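You operate a simulated robot arm through the tools that you are given. There is no shell and no other tool. Be economical: measure what you need, move in short steps, check, and stop when the job is done.

Carry out the task below with a simulated two-armed robot. There is one attempt and no reset: what you move stays moved.

TASK
On the top of the long desk, fold the grey cloth in half and then in half again.

Only the result counts: the job must be done as asked and must still hold three seconds after the hand-in. Knocking over, shifting, dropping, spilling or breaking anything else fails it. Flat cloth is picked up by pressing the open fingertips on it (5 to 10 N) and closing them slowly along it; thin cloth reads only 2 to 8 mm in the jaws.

THE ROBOT
Two 7-joint arms with two-finger parallel grippers on one trunk, on a base that drives. Base frame: it is fixed to the floor where the robot stands at the start and does not move with it; the origin is under the middle of the robot, x ahead of it, y to its left, z up; the surface under the hand at the start is at about z = 78. Readings come in cm, rad, newtons and seconds.
The left shoulder is at the start at [7, 16.3, 112], the right one opposite. With the tool pointing down near the work surface each hand reaches from about 38 to 88 cm from the robot's upright axis, wherever it stands, measured 20 degrees to its own side. Places, roughly: top of the long desk [80, 120, 80]. Payload 3.43 kg a hand.
Tool frame (each hand has its own): the origin (TCP) lies between the finger pads and is the grasp point; the fingertips stand 3.4 cm ahead of it; z points along the fingers, y is the line along which they close. Largest opening 12.8 cm; finger width 2.4, thickness 1.2; the body of the gripper, 4.8 by 13 cm, starts 9.6 cm behind the TCP.
Orientation is told as [roll, pitch, yaw] about the base's x, y, z axes, in that order, counted from this pose: with the fingers straight down and closing along the base's y, the tool's x points along the base's -x, its y along +y and its z along -z.

THE INTERFACE
- The arms move only by the tool servo_tool. It takes "left_commands", "right_commands" or both (then of equal length, played together; a hand with none holds still); each is a list of rows, each an object of numbers (a shift or turn left out is 0, a gripper value left out holds the last): "rx", "ry", "rz": the turn, a rotation vector about the base's x, y, z in units of 6 degrees (1.0 is 6 degrees); "dx", "dy", "dz": the shift along the base's x, y, z in units of 20 mm (1.0 is 20 mm); "fingers": the opening, from 0 (shut) to 1 (fully open). In form: [{"rx": .., "ry": .., "rz": .., "dx": .., "dy": .., "dz": .., "fingers": ..}, ...]. A call has 1 to 12 rows; each row shifts and turns the commanded pose from where the row before left it. A call with a number of a shift or a turn outside -1 to 1 is refused whole. A row lasts 0.2 s, in which the tool goes at most 5 cm and 0.15 rad; a call with a longer step from one row to the next is refused whole, and so is a gripper value outside its range. Where a pose cannot be reached the arm comes as near as it can. A force on the tool above 40 N (or 10 N above the force at the start of the call, whichever is more), or a blocked arm, ends the call early, and 0.2 s more pass. Each finger travels about 15.3 cm/s and halts on what it meets, pressing with about 29 N; the grip force reading is that of the motor and also rises with nothing between the fingers. The clock runs only during rows and for 0.2 s after the last one: add rows that do not move to give the fingers time. The reply holds the time, the measured pose of the TCP, the force on the tool along the base axes, the opening and the grip force, in the units named above and with some noise, with the torque about the TCP (base axes, N m) and any sound that the robot's microphone picked up.
- Cameras (640 x 400 px; columns grow to the right, rows downward): "scene" is now at [12.39, -4.31, 134.41]; the picture's right is [-0.42, -0.91, 0.00], its down [-0.61, 0.28, -0.74] and it looks along [0.67, -0.31, -0.67] (base axes); focal length 286 px, centre (320, 200). "left" rides on the left gripper at [7.6, 1.1, -16] in its tool frame; the picture's right is [-0.15, 0.99, 0.00], its down [-0.88, -0.13, -0.46] and it looks along [-0.45, -0.07, 0.89] (tool axes); focal length 234 px, centre (320, 200). "right" rides on the right gripper at [7.6, -1.1, -16] in its tool frame; the picture's right is [0.15, 0.99, 0.00], its down [-0.88, 0.13, -0.46] and it looks along [-0.45, 0.07, 0.89] (tool axes); focal length 234 px, centre (320, 200). There is no depth. A picture from a camera that has moved, and an enlarged one, comes with that camera's place and axes in the base frame and with its lens. The place of the scene camera against the robot may be out by one fixed shift of up to 1.8 cm in any direction.
- snapshot(camera): a new picture of that camera. No time passes.
- raise_lower(by): slides the trunk up (or, below 0, down) by that many cm; the arms and the scene camera ride with it, the base frame stays. It gives what a move gives, with no picture.
- base_move(legs): drives the robot by 1 to 6 legs, each [ahead, left, turn to the left] in cm, cm and rad, along the robot's own axes; the way and the turn of a leg run together, so that a leg with both is an arc; at most 150 cm and 3.142 rad a leg. The arms and the cameras ride along, it lands a little off, and it stops where it bumps. It gives what a move gives.
- pan_tilt(pan, tilt): turns the head with the scene camera to pan (to the left, within 1.501 rad either way) and tilt (down, from -0.506 to 1.204), counted from straight ahead of the robot. It gives what a move gives.
- zoom(camera, box): a new picture of the part [left, top, right, bottom] of that camera's present view, enlarged. No time passes.
- hand_in(): hands the job in; it is judged then, once.

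Work in short steps. Places have to be worked out from the pictures, the camera data and where the tool is seen: move nearer, look again, correct. Check each grasp and each placing, and mend what went wrong. You have 120 turns and 100 pictures in all, those below and enlarged ones among them. Open the grippers and draw the arms clear of the work before you hand the job in, unless the task says otherwise; then end with one line.

The tools are called as a command line: name --argument value ..., lists and objects as JSON in quotes. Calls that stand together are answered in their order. servo_tool: Moves the arms, as the interface text tells. Its arguments: {"type":"object","properties":{"left_commands":{"type":"array"},"right_commands":{"type":"array"}},"required":[]} The other tools are called the same way: raise_lower (by) slides the trunk up or down; base_move (legs) drives the base; pan_tilt (pan, tilt) turns the head that bears the scene camera; snapshot (camera) takes a picture; zoom (camera, box) takes an enlarged picture of a part of a camera's view; hand_in () hands the job in.

At the start:

```text
clock: 0.0
left_tcp_pos: [68.2, 1.07, 91.3]
left_tcp_rot: [0.001, -0.002, 0.001]
left_contact_force: [0.2, -0.3, 0.2]
left_ft_torque: [-0.02, 0.02, 0.0]
left_gripper_width: 12.77
left_gripper_force: 0.0
right_tcp_pos: [52.4, -41.83, 101.34]
right_tcp_rot: [0.002, 0.0, 0.0]
right_contact_force: [-0.2, -0.1, -0.3]
right_ft_torque: [0.0, 0.04, -0.01]
right_gripper_width: 12.8
right_gripper_force: 0.0
trunk travel left (down, up): [-60.0, 34.0]
robot x, y, heading: [-0.18, 0.03, -0.002]
head pan, tilt: [-0.436, 0.737]
```

scene: 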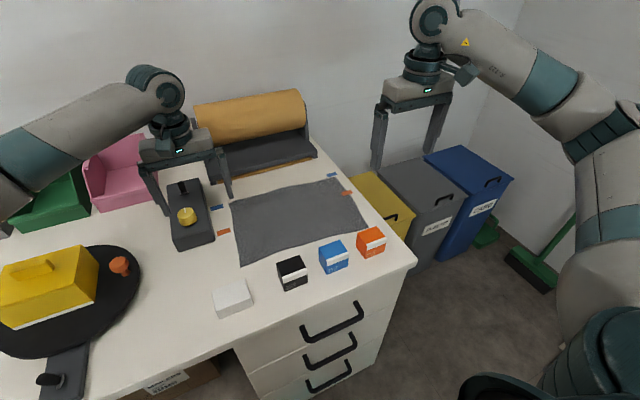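
right: 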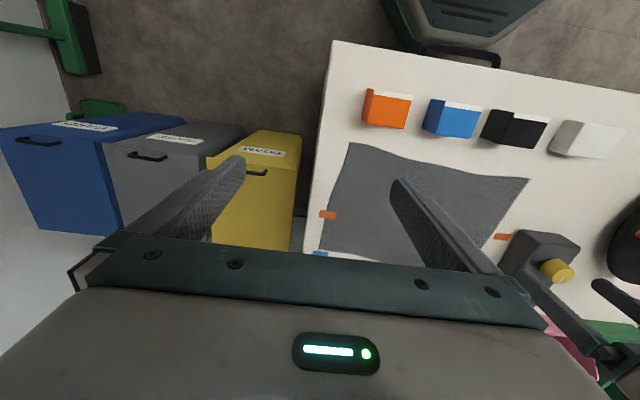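
left: 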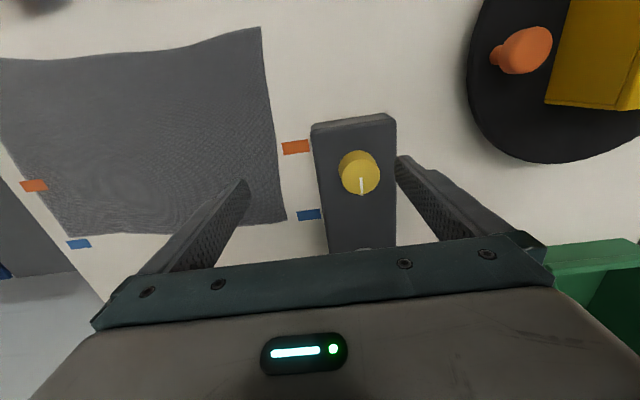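

I see a grey cloth ahead of me; first I check whether this desk is the long desk by looking to the left.

pan_tilt --pan 0.9 --tilt 0.6

snapshot --camera "scene"

```text
clock: 1.5
left_tcp_pos: [68.13, 1.06, 91.33]
left_tcp_rot: [0.0, 0.0, 0.003]
left_contact_force: [0.2, 0.4, -0.2]
left_ft_torque: [-0.04, 0.03, 0.03]
left_gripper_width: 12.8
left_gripper_force: 0.1
right_tcp_pos: [52.38, -41.85, 101.23]
right_tcp_rot: [0.0, -0.001, 0.0]
right_contact_force: [-0.2, -0.8, 0.5]
right_ft_torque: [0.0, -0.01, -0.02]
right_gripper_width: 12.79
right_gripper_force: 0.2
trunk travel left (down, up): [-60.0, 34.0]
robot x, y, heading: [0.16, 0.26, 0.006]
head pan, tilt: [0.901, 0.6]
```

```text
96 pictures are left
camera scene: at [10.32, 6.14, 135.58], right [0.78, -0.62, 0.0], down [-0.35, -0.44, -0.82], along [0.51, 0.65, -0.57], focal length 286 px, centre (320, 200)
```

scene: 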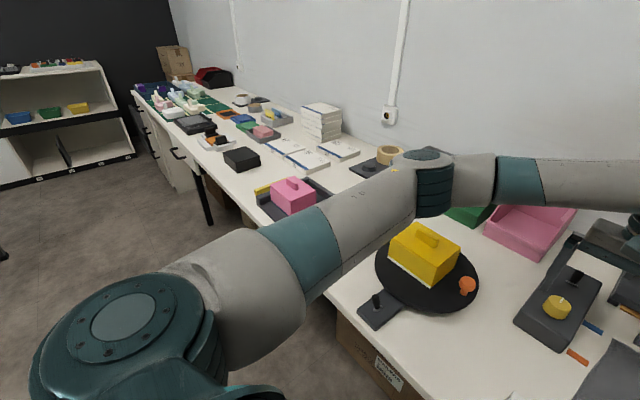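

This is the long desk, and the cloth ahead of me spans about x 52–80, y −38 to −4. I bring both hands above the near corners, high and partly closed, and turn the head back.

servo_tool --left_commands '[{"dz": 1}, {"dz": 1}, {"dz": 1}, {"dz": 1}, {"dx": -1, "dy": -1, "fingers": 0.4}, {"dx": -1, "dy": -1}, {"dx": -1, "dy": -1}, {"dx": -1}, {"dx": -1}, {"dx": -0.5}, {}]' --right_commands '[{}, {}, {}, {}, {"dy": 1, "fingers": 0.4}, {"dy": 1}, {"dy": 1}, {"dy": 1}, {}, {}, {}]'

pan_tilt --pan -0.3 --tilt 0.8

snapshot --camera "scene"

snapshot --camera "left"

snapshot --camera "right"

```text
clock: 3.9
left_tcp_pos: [57.14, -4.89, 99.31]
left_tcp_rot: [0.0, 0.003, 0.002]
left_contact_force: [-1.1, 0.4, 0.1]
left_ft_torque: [-0.01, -0.01, 0.01]
left_gripper_width: 5.13
left_gripper_force: 0.0
right_tcp_pos: [52.34, -33.8, 101.44]
right_tcp_rot: [0.0, 0.001, -0.001]
right_contact_force: [0.2, 0.0, 0.6]
right_ft_torque: [0.03, 0.01, -0.04]
right_gripper_width: 5.13
right_gripper_force: 0.0
trunk travel left (down, up): [-60.0, 34.0]
robot x, y, heading: [-0.33, -0.13, 0.0]
head pan, tilt: [0.901, 0.6]
```

```text
clock: 5.3
left_tcp_pos: [57.21, -4.91, 99.35]
left_tcp_rot: [-0.001, 0.001, 0.001]
left_contact_force: [0.1, 0.1, -0.3]
left_ft_torque: [0.0, 0.01, -0.02]
left_gripper_width: 5.14
left_gripper_force: 0.1
right_tcp_pos: [52.3, -33.84, 101.36]
right_tcp_rot: [0.0, 0.0, 0.0]
right_contact_force: [-0.9, -0.1, 0.9]
right_ft_torque: [-0.03, -0.02, 0.01]
right_gripper_width: 5.13
right_gripper_force: 0.0
trunk travel left (down, up): [-60.0, 34.0]
robot x, y, heading: [0.29, 0.28, 0.002]
head pan, tilt: [-0.3, 0.799]
```

```text
95 pictures are left
camera scene: at [12.53, -3.16, 133.89], right [-0.29, -0.96, 0.0], down [-0.69, 0.21, -0.7], along [0.67, -0.21, -0.72], focal length 286 px, centre (320, 200)
```

scene: 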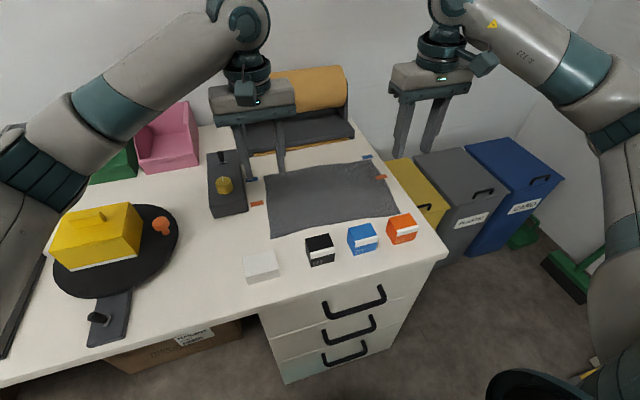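

```text
94 pictures are left
camera left: at [49.55, -3.74, 115.41], right [0.15, 0.99, 0.0], down [0.88, -0.13, 0.46], along [0.45, -0.07, -0.89], focal length 234 px, centre (320, 200)
```

left: 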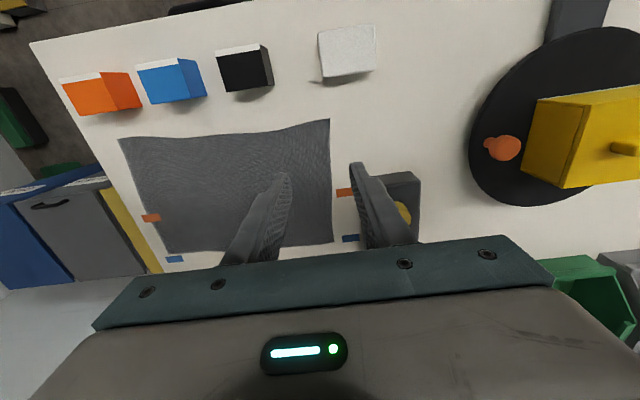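

```text
93 pictures are left
camera right: at [44.67, -35.01, 117.35], right [-0.15, 0.99, 0.0], down [0.88, 0.13, 0.46], along [0.45, 0.07, -0.89], focal length 234 px, centre (320, 200)
```

right: 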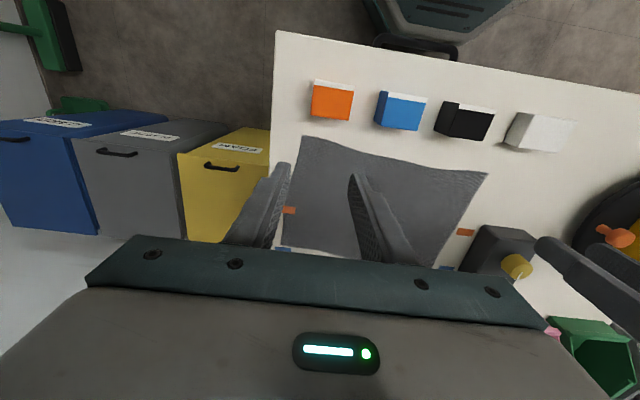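

From the wrist cameras I get near corners at about (54.8, −3) and (53, −36.6), and far corners at (78, −5.5) and (76.5, −36.5). I go down over spots just inside the near corners with a 3 cm opening.

servo_tool --left_commands '[{"dx": -0.45, "dy": -0.8, "fingers": 0.235}, {"dz": -1}, {"dz": -1}, {"dz": -1}, {"dz": -1}, {"dz": -1}, {"dz": -1}, {"dz": -1}, {"dz": -0.6}, {}]' --right_commands '[{"dx": 1, "dy": 0.1, "fingers": 0.235}, {"dx": 0.2, "dz": -1}, {"dz": -1}, {"dz": -1}, {"dz": -1}, {"dz": -1}, {"dz": -1}, {"dz": -1}, {"dz": -1}, {"dz": -0.6}]'

snapshot --camera "left"

snapshot --camera "right"

```text
clock: 7.5
left_tcp_pos: [56.31, -6.55, 84.08]
left_tcp_rot: [-0.001, -0.002, 0.001]
left_contact_force: [-0.1, 0.9, -0.6]
left_ft_torque: [-0.02, 0.0, 0.02]
left_gripper_width: 3.0
left_gripper_force: 0.0
right_tcp_pos: [54.95, -33.56, 84.16]
right_tcp_rot: [0.001, 0.0, -0.002]
right_contact_force: [0.5, -0.3, -0.5]
right_ft_torque: [0.03, 0.02, -0.04]
right_gripper_width: 3.01
right_gripper_force: 0.1
trunk travel left (down, up): [-60.0, 34.0]
robot x, y, heading: [0.31, -0.28, -0.002]
head pan, tilt: [-0.3, 0.799]
```

```text
92 pictures are left
camera left: at [48.68, -5.3, 100.17], right [0.15, 0.99, 0.0], down [0.88, -0.13, 0.46], along [0.45, -0.07, -0.89], focal length 234 px, centre (320, 200)
```

left: 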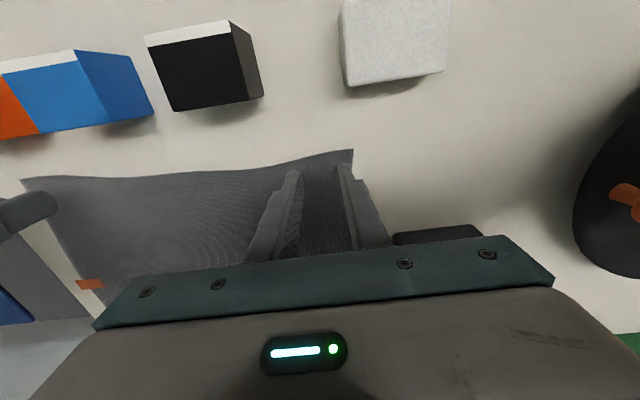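

```text
91 pictures are left
camera right: at [47.14, -34.81, 100.16], right [-0.15, 0.99, 0.0], down [0.88, 0.13, 0.46], along [0.45, 0.07, -0.89], focal length 234 px, centre (320, 200)
```

right: 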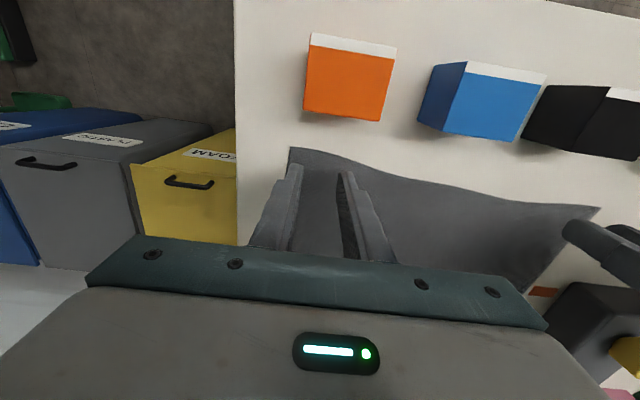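

Fingers are lined up just inside the corners. I lower gently towards contact.

servo_tool --left_commands '[{"dz": -0.5}, {"dz": -0.4}, {"dz": -0.2}, {"dz": -0.1}]' --right_commands '[{"dz": -0.5}, {"dz": -0.4}, {"dz": -0.2}, {"dz": -0.1}]'

```text
clock: 8.5
left_tcp_pos: [56.3, -6.49, 81.68]
left_tcp_rot: [0.001, 0.0, 0.002]
left_contact_force: [-0.6, 0.5, -0.9]
left_ft_torque: [0.0, -0.01, -0.05]
left_gripper_width: 3.0
left_gripper_force: 0.0
right_tcp_pos: [54.77, -33.65, 81.8]
right_tcp_rot: [0.002, -0.001, 0.0]
right_contact_force: [0.2, -0.4, -1.0]
right_ft_torque: [-0.02, 0.02, 0.02]
right_gripper_width: 2.99
right_gripper_force: 0.1
trunk travel left (down, up): [-60.0, 34.0]
robot x, y, heading: [0.2, -0.27, -0.002]
head pan, tilt: [-0.3, 0.799]
```

No contact yet; a few mm more.

servo_tool --left_commands '[{"dz": -0.1}, {"dz": -0.05}]' --right_commands '[{"dz": -0.1}, {"dz": -0.05}, {"dz": 0}]'

servo_tool --left_commands '[{"dz": -0.1}, {"dz": -0.05}, {}]' --right_commands '[{"dz": -0.1}, {"dz": -0.05}, {}]'

```text
refused: give rows for one hand, or as many for the one as for the other
```

```text
clock: 9.3
left_tcp_pos: [56.26, -6.44, 81.51]
left_tcp_rot: [0.0, 0.001, 0.001]
left_contact_force: [1.3, -0.6, 5.0]
left_ft_torque: [-0.03, -0.06, -0.01]
left_gripper_width: 2.99
left_gripper_force: 0.0
right_tcp_pos: [54.83, -33.58, 81.49]
right_tcp_rot: [0.0, -0.001, 0.0]
right_contact_force: [1.9, -1.1, 8.4]
right_ft_torque: [-0.04, -0.04, -0.02]
right_gripper_width: 3.0
right_gripper_force: 0.1
trunk travel left (down, up): [-60.0, 34.0]
robot x, y, heading: [0.02, 0.13, 0.007]
head pan, tilt: [-0.3, 0.799]
```

Both press in the 5–8 N range. I close slowly along the cloth.

servo_tool --left_commands '[{"dz": -0.04, "fingers": 0.21}, {"fingers": 0.185}, {"fingers": 0.16}, {"fingers": 0.135}, {"fingers": 0.11}, {"fingers": 0.085}, {"fingers": 0.06}, {"fingers": 0.035}, {"fingers": 0.01}, {"fingers": 0}, {}]' --right_commands '[{"fingers": 0.21}, {"fingers": 0.185}, {"fingers": 0.16}, {"fingers": 0.135}, {"fingers": 0.11}, {"fingers": 0.085}, {"fingers": 0.06}, {"fingers": 0.035}, {"fingers": 0.01}, {"fingers": 0}, {}]'

snapshot --camera "left"

snapshot --camera "right"

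```text
clock: 11.7
left_tcp_pos: [56.13, -6.45, 81.7]
left_tcp_rot: [0.0, -0.002, 0.001]
left_contact_force: [1.0, 1.8, 23.2]
left_ft_torque: [0.06, -0.06, 0.02]
left_gripper_width: 0.0
left_gripper_force: 29.7
right_tcp_pos: [54.65, -33.57, 81.61]
right_tcp_rot: [0.0, -0.001, 0.0]
right_contact_force: [-0.5, -0.4, 3.8]
right_ft_torque: [-0.01, 0.03, 0.04]
right_gripper_width: 0.0
right_gripper_force: 28.5
trunk travel left (down, up): [-60.0, 34.0]
robot x, y, heading: [-0.18, 0.14, 0.003]
head pan, tilt: [-0.3, 0.799]
```

```text
90 pictures are left
camera left: at [48.52, -5.25, 97.57], right [0.15, 0.99, 0.0], down [0.88, -0.13, 0.46], along [0.45, -0.07, -0.89], focal length 234 px, centre (320, 200)
```

left: 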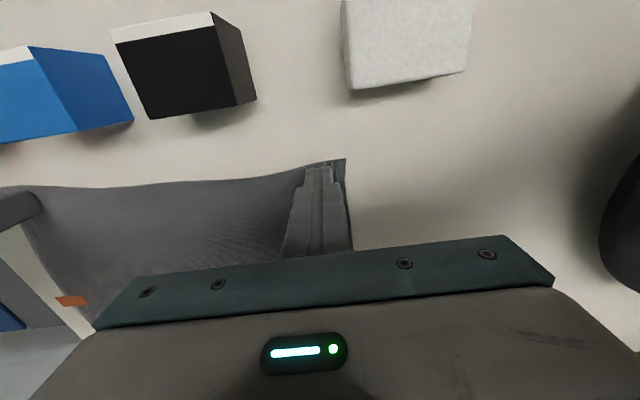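

```text
89 pictures are left
camera right: at [46.91, -34.72, 97.59], right [-0.15, 0.99, 0.0], down [0.88, 0.13, 0.46], along [0.45, 0.07, -0.89], focal length 234 px, centre (320, 200)
```

right: 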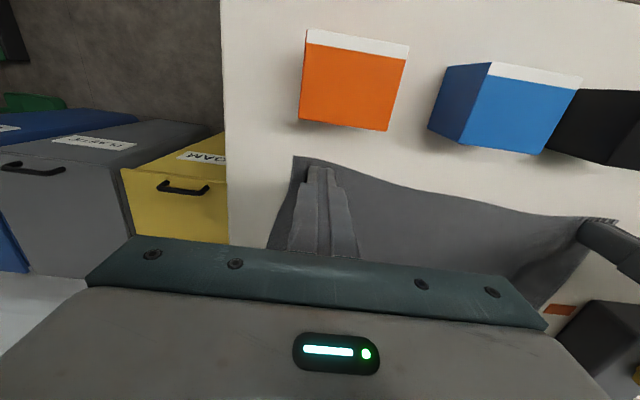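

Widths read 0, so neither hand holds cloth. I lift slightly, reopen, and press again, then close far more slowly while watching force.

servo_tool --left_commands '[{"dz": 0.5}, {"dz": 0.5, "fingers": 0.235}, {}, {"dz": -0.5}, {"dz": -0.3}, {}]' --right_commands '[{"dz": 0.5}, {"dz": 0.5, "fingers": 0.235}, {}, {"dz": -0.5}, {"dz": -0.4}, {}]'

snapshot --camera "right"

```text
clock: 13.1
left_tcp_pos: [56.35, -6.41, 81.71]
left_tcp_rot: [0.002, 0.0, -0.001]
left_contact_force: [-0.1, -0.2, -0.6]
left_ft_torque: [0.01, 0.02, -0.01]
left_gripper_width: 3.05
left_gripper_force: 0.0
right_tcp_pos: [54.7, -33.63, 81.67]
right_tcp_rot: [0.0, 0.001, 0.0]
right_contact_force: [-0.4, -0.7, -0.7]
right_ft_torque: [0.0, -0.03, 0.01]
right_gripper_width: 3.01
right_gripper_force: 0.1
trunk travel left (down, up): [-60.0, 34.0]
robot x, y, heading: [-0.5, 0.09, 0.004]
head pan, tilt: [-0.3, 0.799]
```

```text
88 pictures are left
camera right: at [47.08, -34.81, 97.67], right [-0.15, 0.99, 0.0], down [0.88, 0.13, 0.46], along [0.45, 0.07, -0.89], focal length 234 px, centre (320, 200)
```

right: 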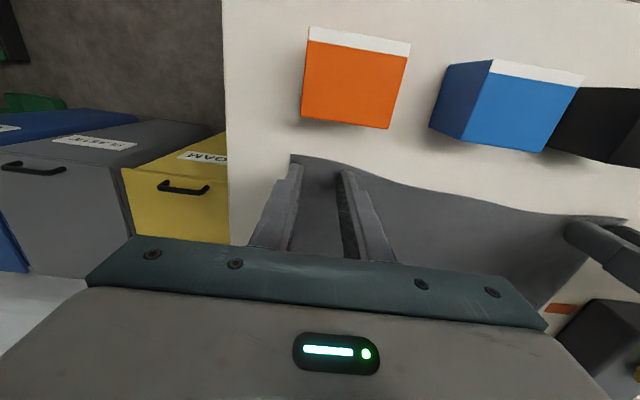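

Cloth is undisturbed. I press both hands a couple of mm further.

servo_tool --left_commands '[{"dz": -0.1}, {"dz": -0.05}, {}]' --right_commands '[{"dz": -0.1}, {"dz": 0}, {}]'

```text
clock: 13.9
left_tcp_pos: [56.36, -6.42, 81.56]
left_tcp_rot: [-0.001, -0.003, 0.003]
left_contact_force: [0.4, -0.5, 3.1]
left_ft_torque: [0.02, -0.07, -0.04]
left_gripper_width: 3.01
left_gripper_force: 0.1
right_tcp_pos: [54.83, -33.62, 81.51]
right_tcp_rot: [0.0, -0.002, 0.0]
right_contact_force: [1.3, -0.7, 9.1]
right_ft_torque: [-0.05, -0.05, -0.02]
right_gripper_width: 3.02
right_gripper_force: 0.0
trunk travel left (down, up): [-60.0, 34.0]
robot x, y, heading: [-0.29, -0.11, 0.004]
head pan, tilt: [-0.3, 0.799]
```

Right is at 9 N, left at 3 N; I push the left slightly more and close both slowly for the first part, to watch the forces.

servo_tool --left_commands '[{"dz": -0.04}, {"fingers": 0.225}, {"fingers": 0.215}, {"fingers": 0.205}, {"fingers": 0.195}, {"fingers": 0.185}, {"fingers": 0.175}, {"fingers": 0.165}, {"fingers": 0.155}, {"fingers": 0.145}, {"fingers": 0.135}, {"fingers": 0.125}]' --right_commands '[{}, {"fingers": 0.225}, {"fingers": 0.215}, {"fingers": 0.205}, {"fingers": 0.195}, {"fingers": 0.185}, {"fingers": 0.175}, {"fingers": 0.165}, {"fingers": 0.155}, {"fingers": 0.145}, {"fingers": 0.135}, {"fingers": 0.125}]'

zoom --camera "right" --box '[220, 120, 420, 245]'

zoom --camera "left" --box '[220, 120, 420, 245]'

```text
clock: 16.5
left_tcp_pos: [56.22, -6.56, 81.55]
left_tcp_rot: [0.001, -0.003, 0.002]
left_contact_force: [0.4, 0.6, 16.4]
left_ft_torque: [0.03, -0.04, 0.01]
left_gripper_width: 1.51
left_gripper_force: 0.0
right_tcp_pos: [54.64, -33.57, 81.55]
right_tcp_rot: [-0.001, -0.003, 0.0]
right_contact_force: [0.5, -0.4, 5.9]
right_ft_torque: [-0.02, 0.01, 0.02]
right_gripper_width: 1.55
right_gripper_force: 0.0
trunk travel left (down, up): [-60.0, 34.0]
robot x, y, heading: [-0.25, 0.05, -0.002]
head pan, tilt: [-0.3, 0.799]
```

```text
3.20 times, centred on (320, 182) of right
camera zoom: at [46.93, -34.79, 97.58], right [-0.15, 0.99, 0.0], down [0.88, 0.13, 0.46], along [0.45, 0.07, -0.89], focal length 749 px, centre (320, 256)
```

zoom: 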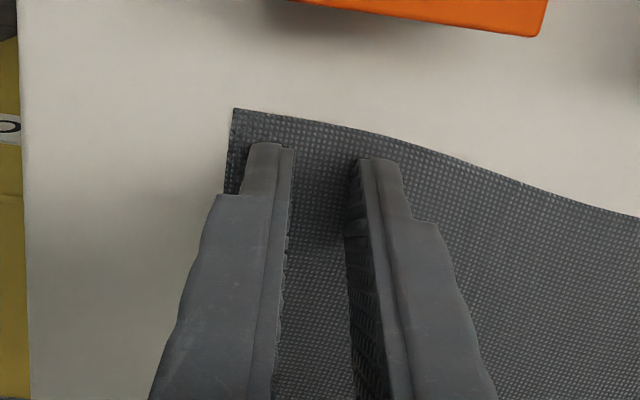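

```text
3.20 times, centred on (320, 182) of left
camera zoom: at [48.54, -5.28, 97.58], right [0.15, 0.99, 0.0], down [0.88, -0.13, 0.46], along [0.45, -0.07, -0.89], focal length 749 px, centre (320, 256)
```

zoom: 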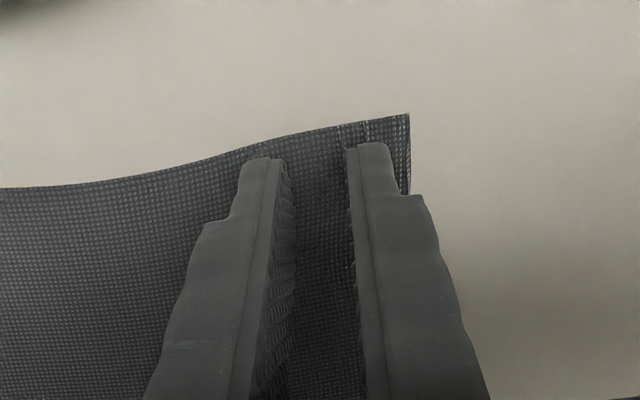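

The left finger is dragging the cloth inward with some wrinkles; the right mostly slides. I continue closing both slowly.

servo_tool --left_commands '[{"fingers": 0.115}, {"fingers": 0.105}, {"fingers": 0.095}, {"fingers": 0.085}, {"fingers": 0.075}, {"fingers": 0.065}, {"fingers": 0.055}, {"fingers": 0.045}, {"fingers": 0.035}, {"fingers": 0.025}, {"fingers": 0.015}, {"fingers": 0.0}]' --right_commands '[{"dz": -0.05, "fingers": 0.115}, {"fingers": 0.105}, {"fingers": 0.095}, {"fingers": 0.085}, {"fingers": 0.075}, {"fingers": 0.065}, {"fingers": 0.055}, {"fingers": 0.045}, {"fingers": 0.035}, {"fingers": 0.025}, {"fingers": 0.015}, {"fingers": 0.0}]'

zoom --camera "right" --box '[220, 120, 420, 245]'

zoom --camera "left" --box '[220, 120, 420, 245]'

```text
clock: 19.1
left_tcp_pos: [56.22, -6.39, 81.54]
left_tcp_rot: [-0.001, 0.0, 0.002]
left_contact_force: [0.1, 0.9, 7.1]
left_ft_torque: [0.04, 0.0, 0.01]
left_gripper_width: 0.01
left_gripper_force: 28.9
right_tcp_pos: [54.59, -33.57, 81.43]
right_tcp_rot: [-0.001, -0.004, 0.0]
right_contact_force: [1.1, -0.9, 23.3]
right_ft_torque: [-0.06, -0.06, 0.03]
right_gripper_width: 0.0
right_gripper_force: 29.7
trunk travel left (down, up): [-60.0, 34.0]
robot x, y, heading: [-0.06, 0.01, 0.004]
head pan, tilt: [-0.3, 0.799]
```

```text
3.20 times, centred on (320, 182) of right
camera zoom: at [46.89, -34.71, 97.54], right [-0.15, 0.99, 0.0], down [0.88, 0.13, 0.46], along [0.45, 0.07, -0.89], focal length 749 px, centre (320, 256)
```

zoom: 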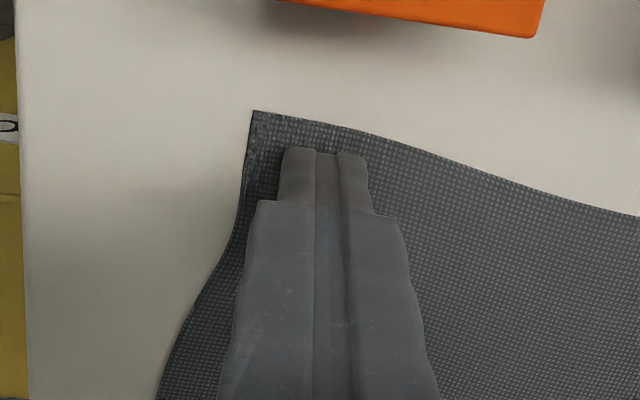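

```text
3.20 times, centred on (320, 182) of left
camera zoom: at [48.49, -5.21, 97.59], right [0.15, 0.99, 0.0], down [0.88, -0.13, 0.46], along [0.45, -0.07, -0.89], focal length 749 px, centre (320, 256)
```

zoom: 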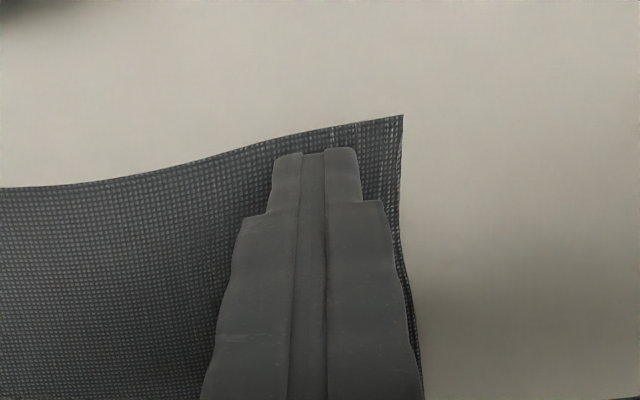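

The cloth only compresses and springs back; it doesn't buckle with this short span. I lift, shift inward ~1 cm and use a 5.8 cm opening so a longer strip can buckle up.

servo_tool --left_commands '[{"dz": 0.5}, {"dz": 0.5, "dy": -0.5, "fingers": 0.45}, {}, {"dz": -0.5}, {"dz": -0.4}, {"dz": -0.1}, {}]' --right_commands '[{"dz": 0.5}, {"dz": 0.5, "dy": 0.65, "fingers": 0.45}, {}, {"dz": -0.5}, {"dz": -0.4}, {"dz": -0.05}, {}]'

```text
clock: 20.7
left_tcp_pos: [56.2, -7.44, 81.53]
left_tcp_rot: [0.0, -0.001, 0.002]
left_contact_force: [2.6, -0.5, 6.6]
left_ft_torque: [0.02, -0.04, 0.02]
left_gripper_width: 5.76
left_gripper_force: 0.1
right_tcp_pos: [54.75, -32.2, 81.53]
right_tcp_rot: [-0.002, -0.004, 0.001]
right_contact_force: [1.3, -1.4, 8.8]
right_ft_torque: [-0.01, -0.03, 0.01]
right_gripper_width: 5.74
right_gripper_force: 0.1
trunk travel left (down, up): [-60.0, 34.0]
robot x, y, heading: [0.05, -0.12, -0.001]
head pan, tilt: [-0.3, 0.799]
```

Good pressure on both (6.6 and 8.8 N). I close in 2.5 mm steps partway and look.

servo_tool --left_commands '[{"dz": -0.03, "fingers": 0.43}, {"fingers": 0.41}, {"fingers": 0.39}, {"fingers": 0.37}, {"fingers": 0.35}, {"fingers": 0.33}, {"fingers": 0.31}, {"fingers": 0.29}, {"fingers": 0.27}, {"fingers": 0.25}, {"fingers": 0.23}, {"fingers": 0.21}]' --right_commands '[{"dz": -0.02, "fingers": 0.43}, {"fingers": 0.41}, {"fingers": 0.39}, {"fingers": 0.37}, {"fingers": 0.35}, {"fingers": 0.33}, {"fingers": 0.31}, {"fingers": 0.29}, {"fingers": 0.27}, {"fingers": 0.25}, {"fingers": 0.23}, {"fingers": 0.21}]'

zoom --camera "right" --box '[220, 120, 420, 245]'

zoom --camera "left" --box '[220, 120, 420, 245]'

```text
clock: 23.3
left_tcp_pos: [56.21, -7.23, 81.62]
left_tcp_rot: [0.003, -0.003, 0.004]
left_contact_force: [-0.7, 4.2, 21.9]
left_ft_torque: [-0.05, 0.03, -0.03]
left_gripper_width: 2.5
left_gripper_force: 0.1
right_tcp_pos: [54.6, -32.34, 81.65]
right_tcp_rot: [-0.003, -0.001, -0.001]
right_contact_force: [0.6, -1.2, 8.4]
right_ft_torque: [0.05, -0.04, 0.02]
right_gripper_width: 2.68
right_gripper_force: 0.3
trunk travel left (down, up): [-60.0, 34.0]
robot x, y, heading: [-0.01, 0.07, 0.003]
head pan, tilt: [-0.3, 0.799]
```

```text
3.20 times, centred on (320, 182) of right
camera zoom: at [46.87, -33.51, 97.57], right [-0.14, 0.99, 0.0], down [0.88, 0.13, 0.46], along [0.45, 0.06, -0.89], focal length 749 px, centre (320, 256)
```

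zoom: 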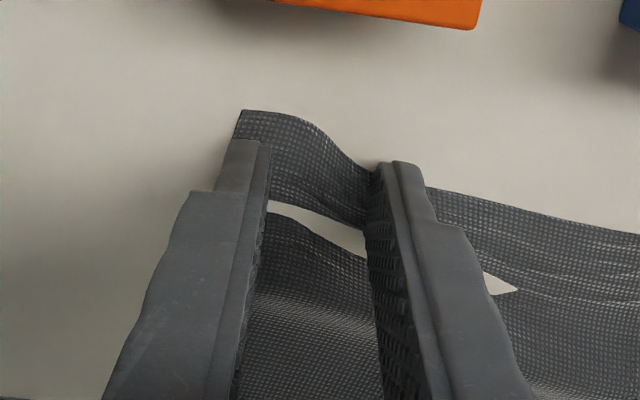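

```text
3.20 times, centred on (320, 182) of left
camera zoom: at [48.53, -6.1, 97.57], right [0.14, 0.99, 0.0], down [0.88, -0.13, 0.46], along [0.45, -0.06, -0.89], focal length 749 px, centre (320, 256)
```

zoom: 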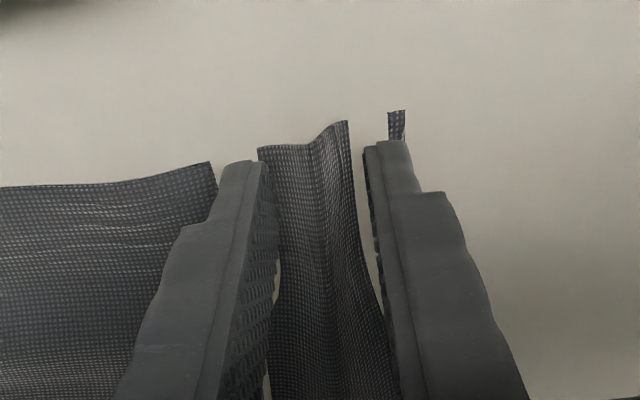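

The left strip has buckled up between the fingers (parts under the fingers are pressed out of sight). I relieve the pressure slightly and continue closing.

servo_tool --left_commands '[{"dz": 0.03, "fingers": 0.19}, {"fingers": 0.17}, {"fingers": 0.15}, {"fingers": 0.13}, {"fingers": 0.11}, {"fingers": 0.09}, {"fingers": 0.07}, {"fingers": 0.05}, {"fingers": 0.03}, {"fingers": 0.0}, {}, {}]' --right_commands '[{"fingers": 0.19}, {"fingers": 0.17}, {"fingers": 0.15}, {"fingers": 0.13}, {"fingers": 0.11}, {"fingers": 0.09}, {"fingers": 0.07}, {"fingers": 0.05}, {"fingers": 0.03}, {"fingers": 0.0}, {}, {}]'

zoom --camera "right" --box '[220, 120, 420, 245]'

zoom --camera "left" --box '[220, 120, 420, 245]'

```text
clock: 25.9
left_tcp_pos: [56.1, -7.46, 81.68]
left_tcp_rot: [-0.001, -0.003, 0.003]
left_contact_force: [-0.3, -2.7, 12.9]
left_ft_torque: [-0.08, -0.02, 0.02]
left_gripper_width: 0.25
left_gripper_force: 29.0
right_tcp_pos: [54.66, -32.28, 81.66]
right_tcp_rot: [-0.002, -0.002, -0.001]
right_contact_force: [-0.6, 2.2, 12.8]
right_ft_torque: [0.06, 0.01, 0.06]
right_gripper_width: 0.0
right_gripper_force: 28.9
trunk travel left (down, up): [-60.0, 34.0]
robot x, y, heading: [0.12, -0.02, -0.002]
head pan, tilt: [-0.3, 0.799]
```

```text
3.20 times, centred on (320, 182) of right
camera zoom: at [46.89, -33.46, 97.56], right [-0.15, 0.99, 0.0], down [0.88, 0.13, 0.46], along [0.45, 0.07, -0.89], focal length 749 px, centre (320, 256)
```

zoom: 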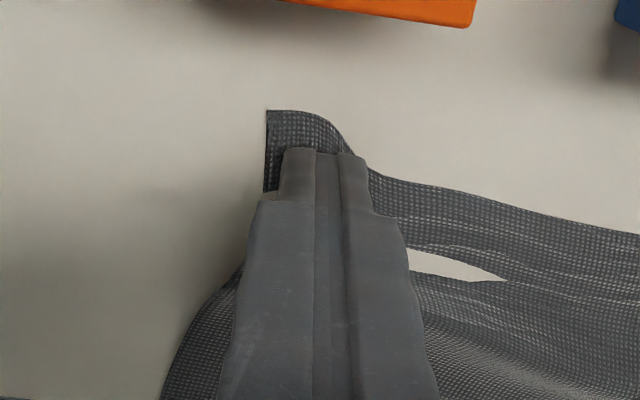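

```text
3.20 times, centred on (320, 182) of left
camera zoom: at [48.49, -6.25, 97.58], right [0.15, 0.99, 0.0], down [0.88, -0.13, 0.46], along [0.45, -0.07, -0.89], focal length 749 px, centre (320, 256)
```

zoom: 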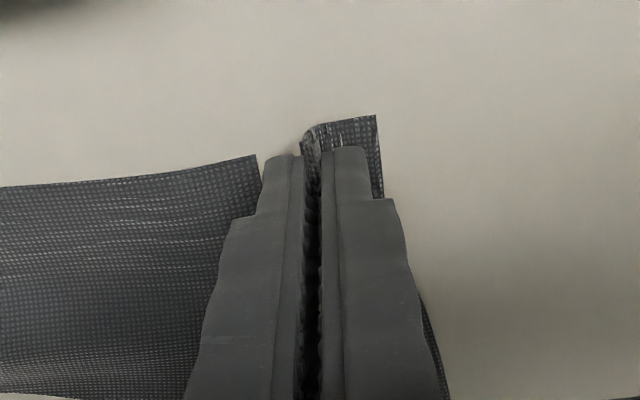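

Left holds cloth (2.5 mm). The right missed; I reset it with a 6.4 cm opening and slightly more pressure, holding the left still.

servo_tool --right_commands '[{"dz": 0.5}, {"dz": 0.5, "dy": 0.2, "fingers": 0.5}, {}, {}, {"dz": -0.5}, {"dz": -0.4}, {"dz": -0.08}, {}]'

zoom --camera "right" --box '[220, 120, 420, 245]'

```text
clock: 27.7
left_tcp_pos: [56.26, -7.41, 81.63]
left_tcp_rot: [0.0, -0.003, 0.003]
left_contact_force: [-0.9, 0.9, 18.7]
left_ft_torque: [0.04, 0.06, -0.04]
left_gripper_width: 0.26
left_gripper_force: 28.5
right_tcp_pos: [54.67, -31.97, 81.61]
right_tcp_rot: [-0.001, 0.0, -0.002]
right_contact_force: [0.2, -0.9, 4.5]
right_ft_torque: [0.14, 0.01, -0.01]
right_gripper_width: 6.38
right_gripper_force: 0.0
trunk travel left (down, up): [-60.0, 34.0]
robot x, y, heading: [-0.29, -0.34, -0.004]
head pan, tilt: [-0.3, 0.799]
```

```text
3.20 times, centred on (320, 182) of right
camera zoom: at [46.92, -33.1, 97.56], right [-0.15, 0.99, 0.0], down [0.88, 0.13, 0.46], along [0.45, 0.07, -0.89], focal length 749 px, centre (320, 256)
```

zoom: 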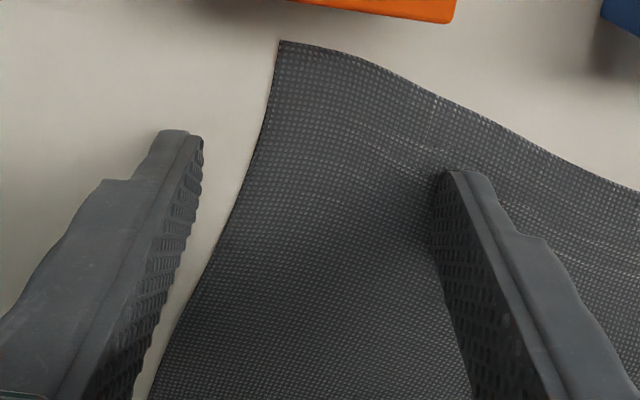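

The right corner has sprung to about (50.8, −33.5), so the outer finger is off the cloth. I shift the right hand 1.3 cm nearer and 2.4 cm left.

servo_tool --right_commands '[{"dz": 0.5}, {"dz": 0.5}, {"dx": -0.65, "dy": 1}, {"dy": 0.25}, {}, {"dz": -0.5}, {"dz": -0.3}, {}]'

zoom --camera "right" --box '[220, 120, 420, 245]'

```text
clock: 29.5
left_tcp_pos: [56.25, -7.42, 81.63]
left_tcp_rot: [-0.001, -0.003, 0.002]
left_contact_force: [-2.1, 0.6, 21.2]
left_ft_torque: [0.04, 0.04, -0.02]
left_gripper_width: 0.28
left_gripper_force: 29.3
right_tcp_pos: [53.39, -29.46, 81.98]
right_tcp_rot: [0.0, -0.003, 0.0]
right_contact_force: [-0.4, 0.0, 0.7]
right_ft_torque: [0.01, 0.01, -0.02]
right_gripper_width: 6.42
right_gripper_force: 0.0
trunk travel left (down, up): [-60.0, 34.0]
robot x, y, heading: [0.18, 0.11, -0.001]
head pan, tilt: [-0.3, 0.799]
```

```text
3.20 times, centred on (320, 182) of right
camera zoom: at [45.63, -30.58, 97.99], right [-0.15, 0.99, 0.0], down [0.88, 0.13, 0.46], along [0.45, 0.07, -0.89], focal length 749 px, centre (320, 256)
```

zoom: 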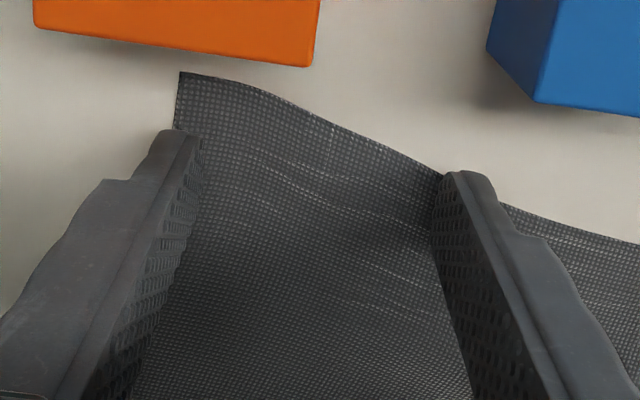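

Nearly aligned; I nudge +x and +y a few mm and press.

servo_tool --right_commands '[{"dx": 0.25, "dy": 0.15}, {"dz": -0.15}, {"dz": -0.1}, {"dz": -0.05}, {}]'

```text
clock: 30.7
left_tcp_pos: [56.12, -7.39, 81.46]
left_tcp_rot: [0.001, -0.002, 0.002]
left_contact_force: [1.3, -1.1, 11.5]
left_ft_torque: [-0.06, -0.11, -0.02]
left_gripper_width: 0.24
left_gripper_force: 28.8
right_tcp_pos: [53.84, -29.14, 81.59]
right_tcp_rot: [0.0, -0.005, 0.001]
right_contact_force: [-3.0, -1.1, 20.7]
right_ft_torque: [-0.13, 0.06, 0.01]
right_gripper_width: 6.4
right_gripper_force: 0.0
trunk travel left (down, up): [-60.0, 34.0]
robot x, y, heading: [0.08, 0.03, -0.003]
head pan, tilt: [-0.3, 0.799]
```

20 N is high; I back off about 1 mm and close.

servo_tool --right_commands '[{"dz": 0.05}, {"fingers": 0.47}, {"fingers": 0.44}, {"fingers": 0.41}, {"fingers": 0.38}, {"fingers": 0.35}, {"fingers": 0.32}, {"fingers": 0.29}, {"fingers": 0.26}, {"fingers": 0.23}, {"fingers": 0.2}]'

zoom --camera "right" --box '[220, 120, 420, 245]'

```text
clock: 33.1
left_tcp_pos: [56.05, -7.34, 81.54]
left_tcp_rot: [0.0, -0.004, 0.002]
left_contact_force: [-0.6, -3.2, 7.5]
left_ft_torque: [-0.17, 0.01, -0.04]
left_gripper_width: 0.25
left_gripper_force: 28.9
right_tcp_pos: [53.83, -29.06, 81.52]
right_tcp_rot: [0.0, -0.003, 0.0]
right_contact_force: [-0.2, 3.2, 21.3]
right_ft_torque: [0.04, -0.06, -0.03]
right_gripper_width: 2.45
right_gripper_force: 0.1
trunk travel left (down, up): [-60.0, 34.0]
robot x, y, heading: [-0.39, 0.01, 0.001]
head pan, tilt: [-0.3, 0.799]
```

```text
3.20 times, centred on (320, 182) of right
camera zoom: at [46.09, -30.23, 97.55], right [-0.15, 0.99, 0.0], down [0.88, 0.13, 0.46], along [0.45, 0.07, -0.89], focal length 749 px, centre (320, 256)
```

zoom: 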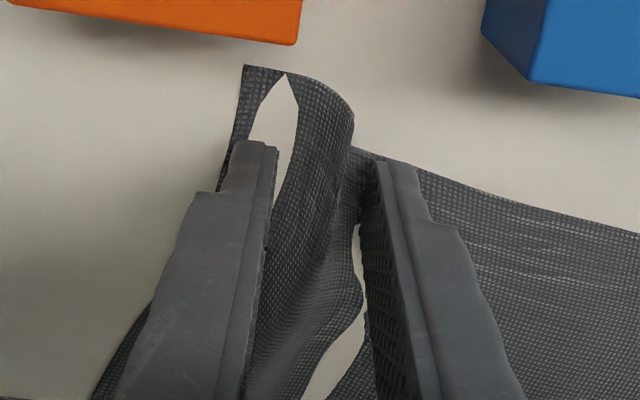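

Buckled up nicely between the right fingers; I finish closing slowly.

servo_tool --right_commands '[{"fingers": 0.18}, {"fingers": 0.16}, {"fingers": 0.14}, {"fingers": 0.12}, {"fingers": 0.1}, {"fingers": 0.08}, {"fingers": 0.06}, {"fingers": 0.03}, {"fingers": 0.0}, {}]'

zoom --camera "right" --box '[220, 120, 420, 245]'

```text
clock: 35.3
left_tcp_pos: [56.18, -7.44, 81.54]
left_tcp_rot: [-0.001, -0.002, 0.0]
left_contact_force: [-0.5, -12.0, 5.7]
left_ft_torque: [-0.42, 0.01, -0.11]
left_gripper_width: 0.27
left_gripper_force: 28.5
right_tcp_pos: [53.84, -29.05, 81.64]
right_tcp_rot: [0.002, -0.005, 0.001]
right_contact_force: [1.1, 15.4, 21.3]
right_ft_torque: [0.49, -0.04, 0.07]
right_gripper_width: 0.26
right_gripper_force: 28.8
trunk travel left (down, up): [-60.0, 34.0]
robot x, y, heading: [0.42, -0.14, 0.0]
head pan, tilt: [-0.3, 0.799]
```

```text
3.20 times, centred on (320, 182) of right
camera zoom: at [46.1, -30.15, 97.55], right [-0.15, 0.99, 0.0], down [0.88, 0.13, 0.46], along [0.45, 0.07, -0.89], focal length 749 px, centre (320, 256)
```

zoom: 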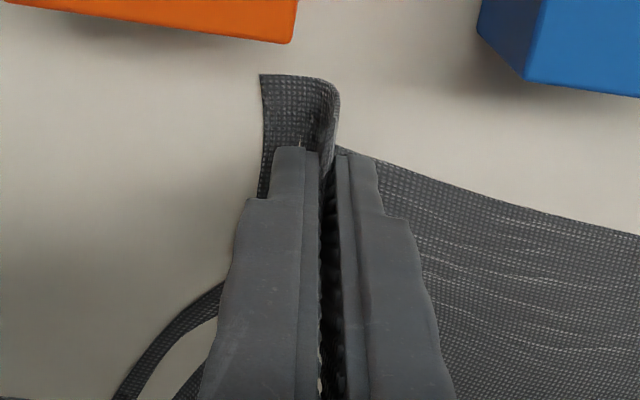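

Both hands hold (2.6–2.7 mm), with some tension between them. I ease them together ~1 cm and lift 5 cm, then look.

servo_tool --left_commands '[{"dy": -0.2, "dz": 0.1}, {"dz": 0.5}, {"dz": 0.6}, {"dz": 0.6}, {"dz": 0.6}, {}]' --right_commands '[{"dy": 0.2, "dz": 0.1}, {"dz": 0.5}, {"dz": 0.6}, {"dz": 0.6}, {"dz": 0.6}, {}]'

snapshot --camera "scene"

snapshot --camera "right"

snapshot --camera "left"

```text
clock: 36.7
left_tcp_pos: [56.35, -7.86, 86.23]
left_tcp_rot: [-0.001, -0.001, 0.002]
left_contact_force: [0.3, -1.0, -0.4]
left_ft_torque: [-0.04, 0.01, -0.03]
left_gripper_width: 0.28
left_gripper_force: 29.2
right_tcp_pos: [53.92, -28.77, 86.16]
right_tcp_rot: [0.0, -0.001, 0.001]
right_contact_force: [-0.6, 0.8, 0.4]
right_ft_torque: [0.0, 0.03, 0.01]
right_gripper_width: 0.27
right_gripper_force: 28.6
trunk travel left (down, up): [-60.0, 34.0]
robot x, y, heading: [-0.25, 0.32, -0.0]
head pan, tilt: [-0.3, 0.799]
```

```text
75 pictures are left
camera scene: at [12.56, -3.18, 133.89], right [-0.3, -0.96, 0.0], down [-0.69, 0.21, -0.7], along [0.67, -0.21, -0.72], focal length 286 px, centre (320, 200)
```

scene: 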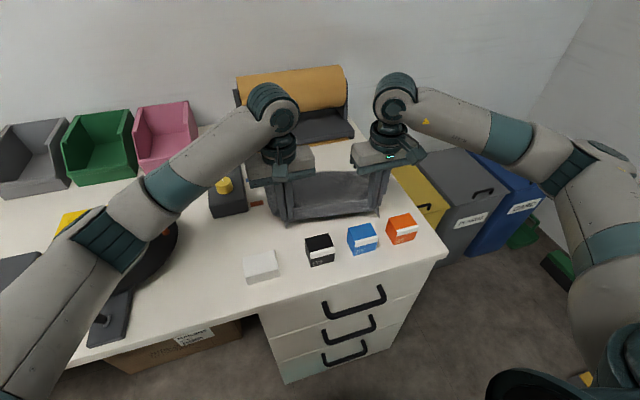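

```text
74 pictures are left
camera right: at [46.31, -29.92, 102.18], right [-0.15, 0.99, 0.0], down [0.88, 0.13, 0.46], along [0.45, 0.07, -0.89], focal length 234 px, centre (320, 200)
```

right: 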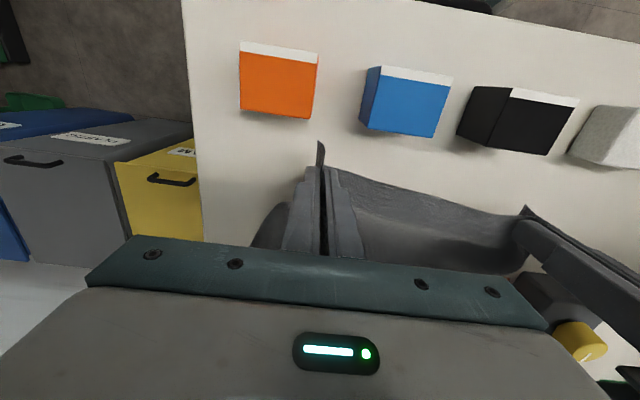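

```text
73 pictures are left
camera left: at [48.66, -6.7, 102.24], right [0.15, 0.99, 0.0], down [0.88, -0.13, 0.46], along [0.45, -0.07, -0.89], focal length 234 px, centre (320, 200)
```

left: 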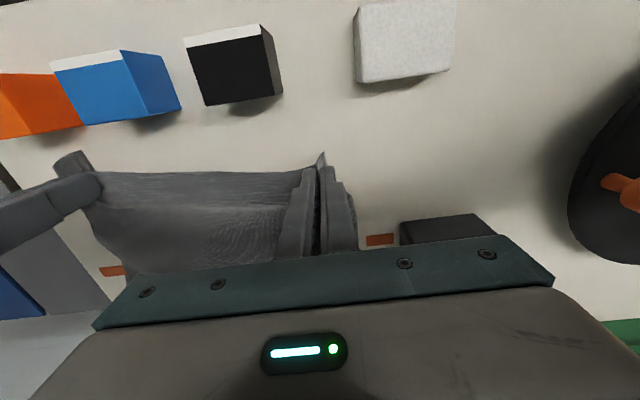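

Both corners are lifted well. I now carry the near edge forward in an arc toward the far edge, also shifting 1.5 cm right to re-centre, and look before lowering.

servo_tool --left_commands '[{"dz": 0.6, "dx": 0.3, "dy": -0.1}, {"dz": 0.6, "dx": 0.6, "dy": -0.1}, {"dz": 0.6, "dx": 0.8, "dy": -0.1}, {"dz": 0.6, "dx": 0.9, "dy": -0.1}, {"dz": 0.4, "dx": 0.9, "dy": -0.1}, {"dz": 0.2, "dx": 0.9, "dy": -0.1}, {"dx": 0.9, "dy": -0.1}, {"dx": 0.9}, {"dz": -0.3, "dx": 0.9}, {"dz": -0.4, "dx": 0.9}, {"dz": -0.4, "dx": 0.6}, {}]' --right_commands '[{"dz": 0.6, "dx": 0.4, "dy": -0.1}, {"dz": 0.6, "dx": 0.7, "dy": -0.1}, {"dz": 0.6, "dx": 0.9, "dy": -0.1}, {"dz": 0.6, "dx": 1, "dy": -0.1}, {"dz": 0.4, "dx": 1, "dy": -0.1}, {"dz": 0.2, "dx": 1, "dy": -0.1}, {"dx": 0.9, "dy": -0.1}, {"dx": 0.9}, {"dz": -0.3, "dx": 0.9}, {"dz": -0.4, "dx": 0.9}, {"dz": -0.4, "dx": 0.6}, {}]'

snapshot --camera "scene"

snapshot --camera "right"

snapshot --camera "left"

```text
clock: 39.3
left_tcp_pos: [73.54, -9.18, 90.09]
left_tcp_rot: [0.001, -0.001, 0.001]
left_contact_force: [-0.4, -0.4, 0.9]
left_ft_torque: [-0.06, -0.02, 0.02]
left_gripper_width: 0.26
left_gripper_force: 29.5
right_tcp_pos: [72.28, -30.06, 89.97]
right_tcp_rot: [0.0, -0.001, 0.001]
right_contact_force: [-0.4, 0.1, -0.7]
right_ft_torque: [0.0, 0.02, -0.02]
right_gripper_width: 0.26
right_gripper_force: 28.8
trunk travel left (down, up): [-60.0, 34.0]
robot x, y, heading: [0.41, -0.07, -0.001]
head pan, tilt: [-0.3, 0.799]
```

```text
72 pictures are left
camera scene: at [12.51, -3.16, 133.9], right [-0.3, -0.96, 0.0], down [-0.68, 0.21, -0.7], along [0.67, -0.21, -0.72], focal length 286 px, centre (320, 200)
```

scene: 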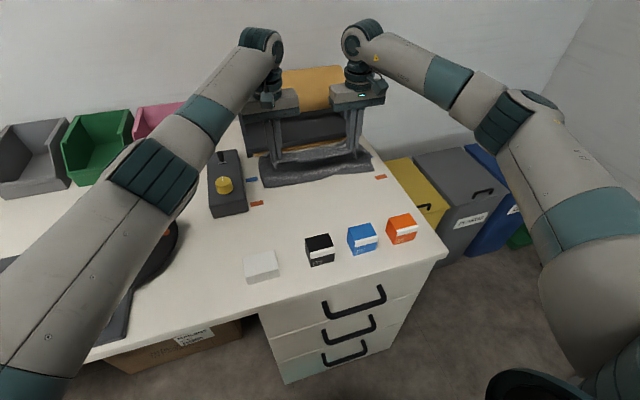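

```text
71 pictures are left
camera right: at [64.73, -31.28, 106.0], right [-0.15, 0.99, 0.0], down [0.88, 0.13, 0.46], along [0.45, 0.07, -0.89], focal length 234 px, centre (320, 200)
```

right: 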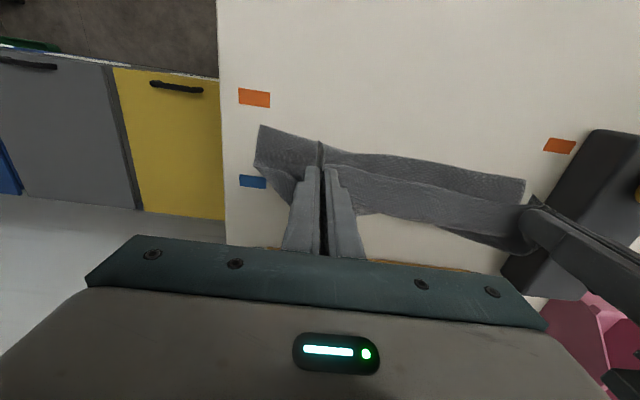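

```text
70 pictures are left
camera left: at [65.88, -8.08, 106.06], right [0.15, 0.99, 0.0], down [0.88, -0.13, 0.46], along [0.45, -0.07, -0.89], focal length 234 px, centre (320, 200)
```

left: 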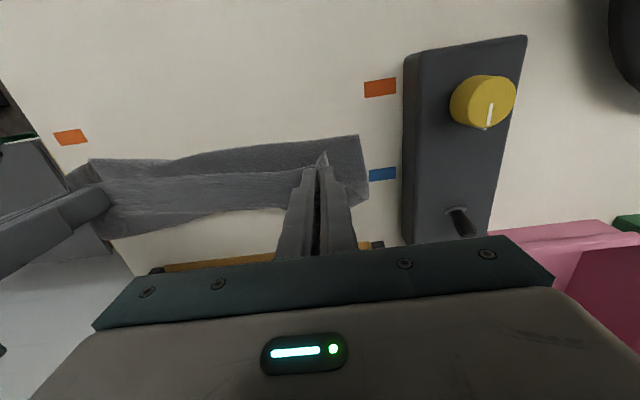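

The lying part now spans only x≈71–80 with the rest hanging as a curtain, so I go back and down to lay more of it, then forward low so the fold forms near x≈67.

servo_tool --left_commands '[{"dx": -0.7, "dz": -0.1}, {"dx": -0.8, "dz": -0.3}, {"dx": -0.8, "dz": -0.4}, {"dx": -0.8, "dz": -0.4}, {}, {"dx": 0.6, "dz": -0.1}, {"dx": 0.8, "dz": -0.2}, {"dx": 0.8, "dz": -0.2}, {"dx": 0.8, "dz": -0.3}, {"dx": 0.8, "dz": -0.3}, {"dx": 0.7, "dz": -0.4}, {}]' --right_commands '[{"dx": -0.7, "dz": -0.1}, {"dx": -0.8, "dz": -0.3}, {"dx": -0.8, "dz": -0.4}, {"dx": -0.8, "dz": -0.4}, {}, {"dx": 0.6, "dz": -0.1}, {"dx": 0.8, "dz": -0.2}, {"dx": 0.8, "dz": -0.2}, {"dx": 0.8, "dz": -0.3}, {"dx": 0.8, "dz": -0.3}, {"dx": 0.7, "dz": -0.4}, {}]'

snapshot --camera "scene"

snapshot --camera "right"

snapshot --camera "left"

```text
clock: 41.9
left_tcp_pos: [76.11, -9.05, 84.69]
left_tcp_rot: [-0.002, 0.0, 0.0]
left_contact_force: [0.0, -0.5, -0.6]
left_ft_torque: [-0.01, 0.0, 0.0]
left_gripper_width: 0.25
left_gripper_force: 28.4
right_tcp_pos: [75.13, -30.07, 84.53]
right_tcp_rot: [0.0, -0.001, 0.0]
right_contact_force: [0.1, -0.1, -0.1]
right_ft_torque: [-0.04, -0.01, -0.02]
right_gripper_width: 0.26
right_gripper_force: 28.8
trunk travel left (down, up): [-60.0, 34.0]
robot x, y, heading: [0.17, -0.05, 0.003]
head pan, tilt: [-0.3, 0.799]
```

```text
69 pictures are left
camera scene: at [12.54, -3.13, 133.89], right [-0.3, -0.96, 0.0], down [-0.69, 0.21, -0.7], along [0.67, -0.21, -0.72], focal length 286 px, centre (320, 200)
```

scene: 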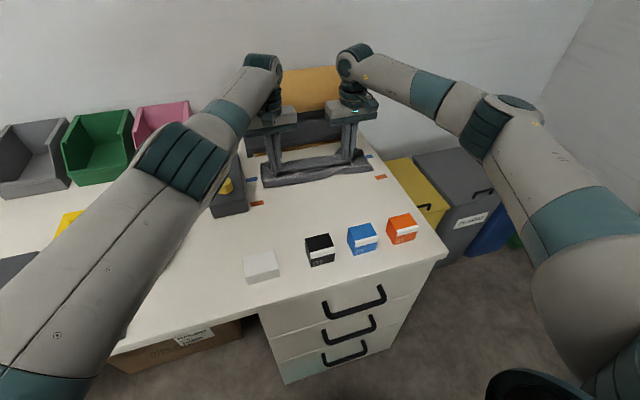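

```text
68 pictures are left
camera right: at [67.48, -31.27, 100.57], right [-0.15, 0.99, 0.0], down [0.88, 0.13, 0.46], along [0.45, 0.07, -0.89], focal length 234 px, centre (320, 200)
```

right: 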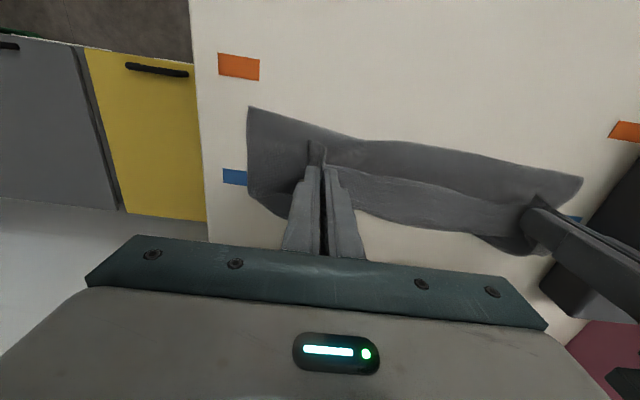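

```text
67 pictures are left
camera left: at [68.53, -7.93, 100.62], right [0.15, 0.99, 0.0], down [0.88, -0.13, 0.46], along [0.45, -0.07, -0.89], focal length 234 px, centre (320, 200)
```

left: 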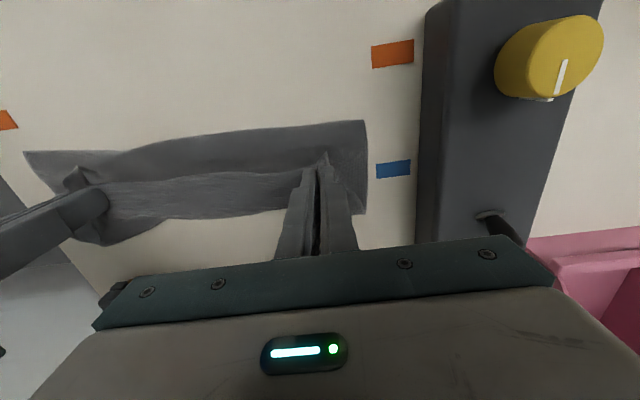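

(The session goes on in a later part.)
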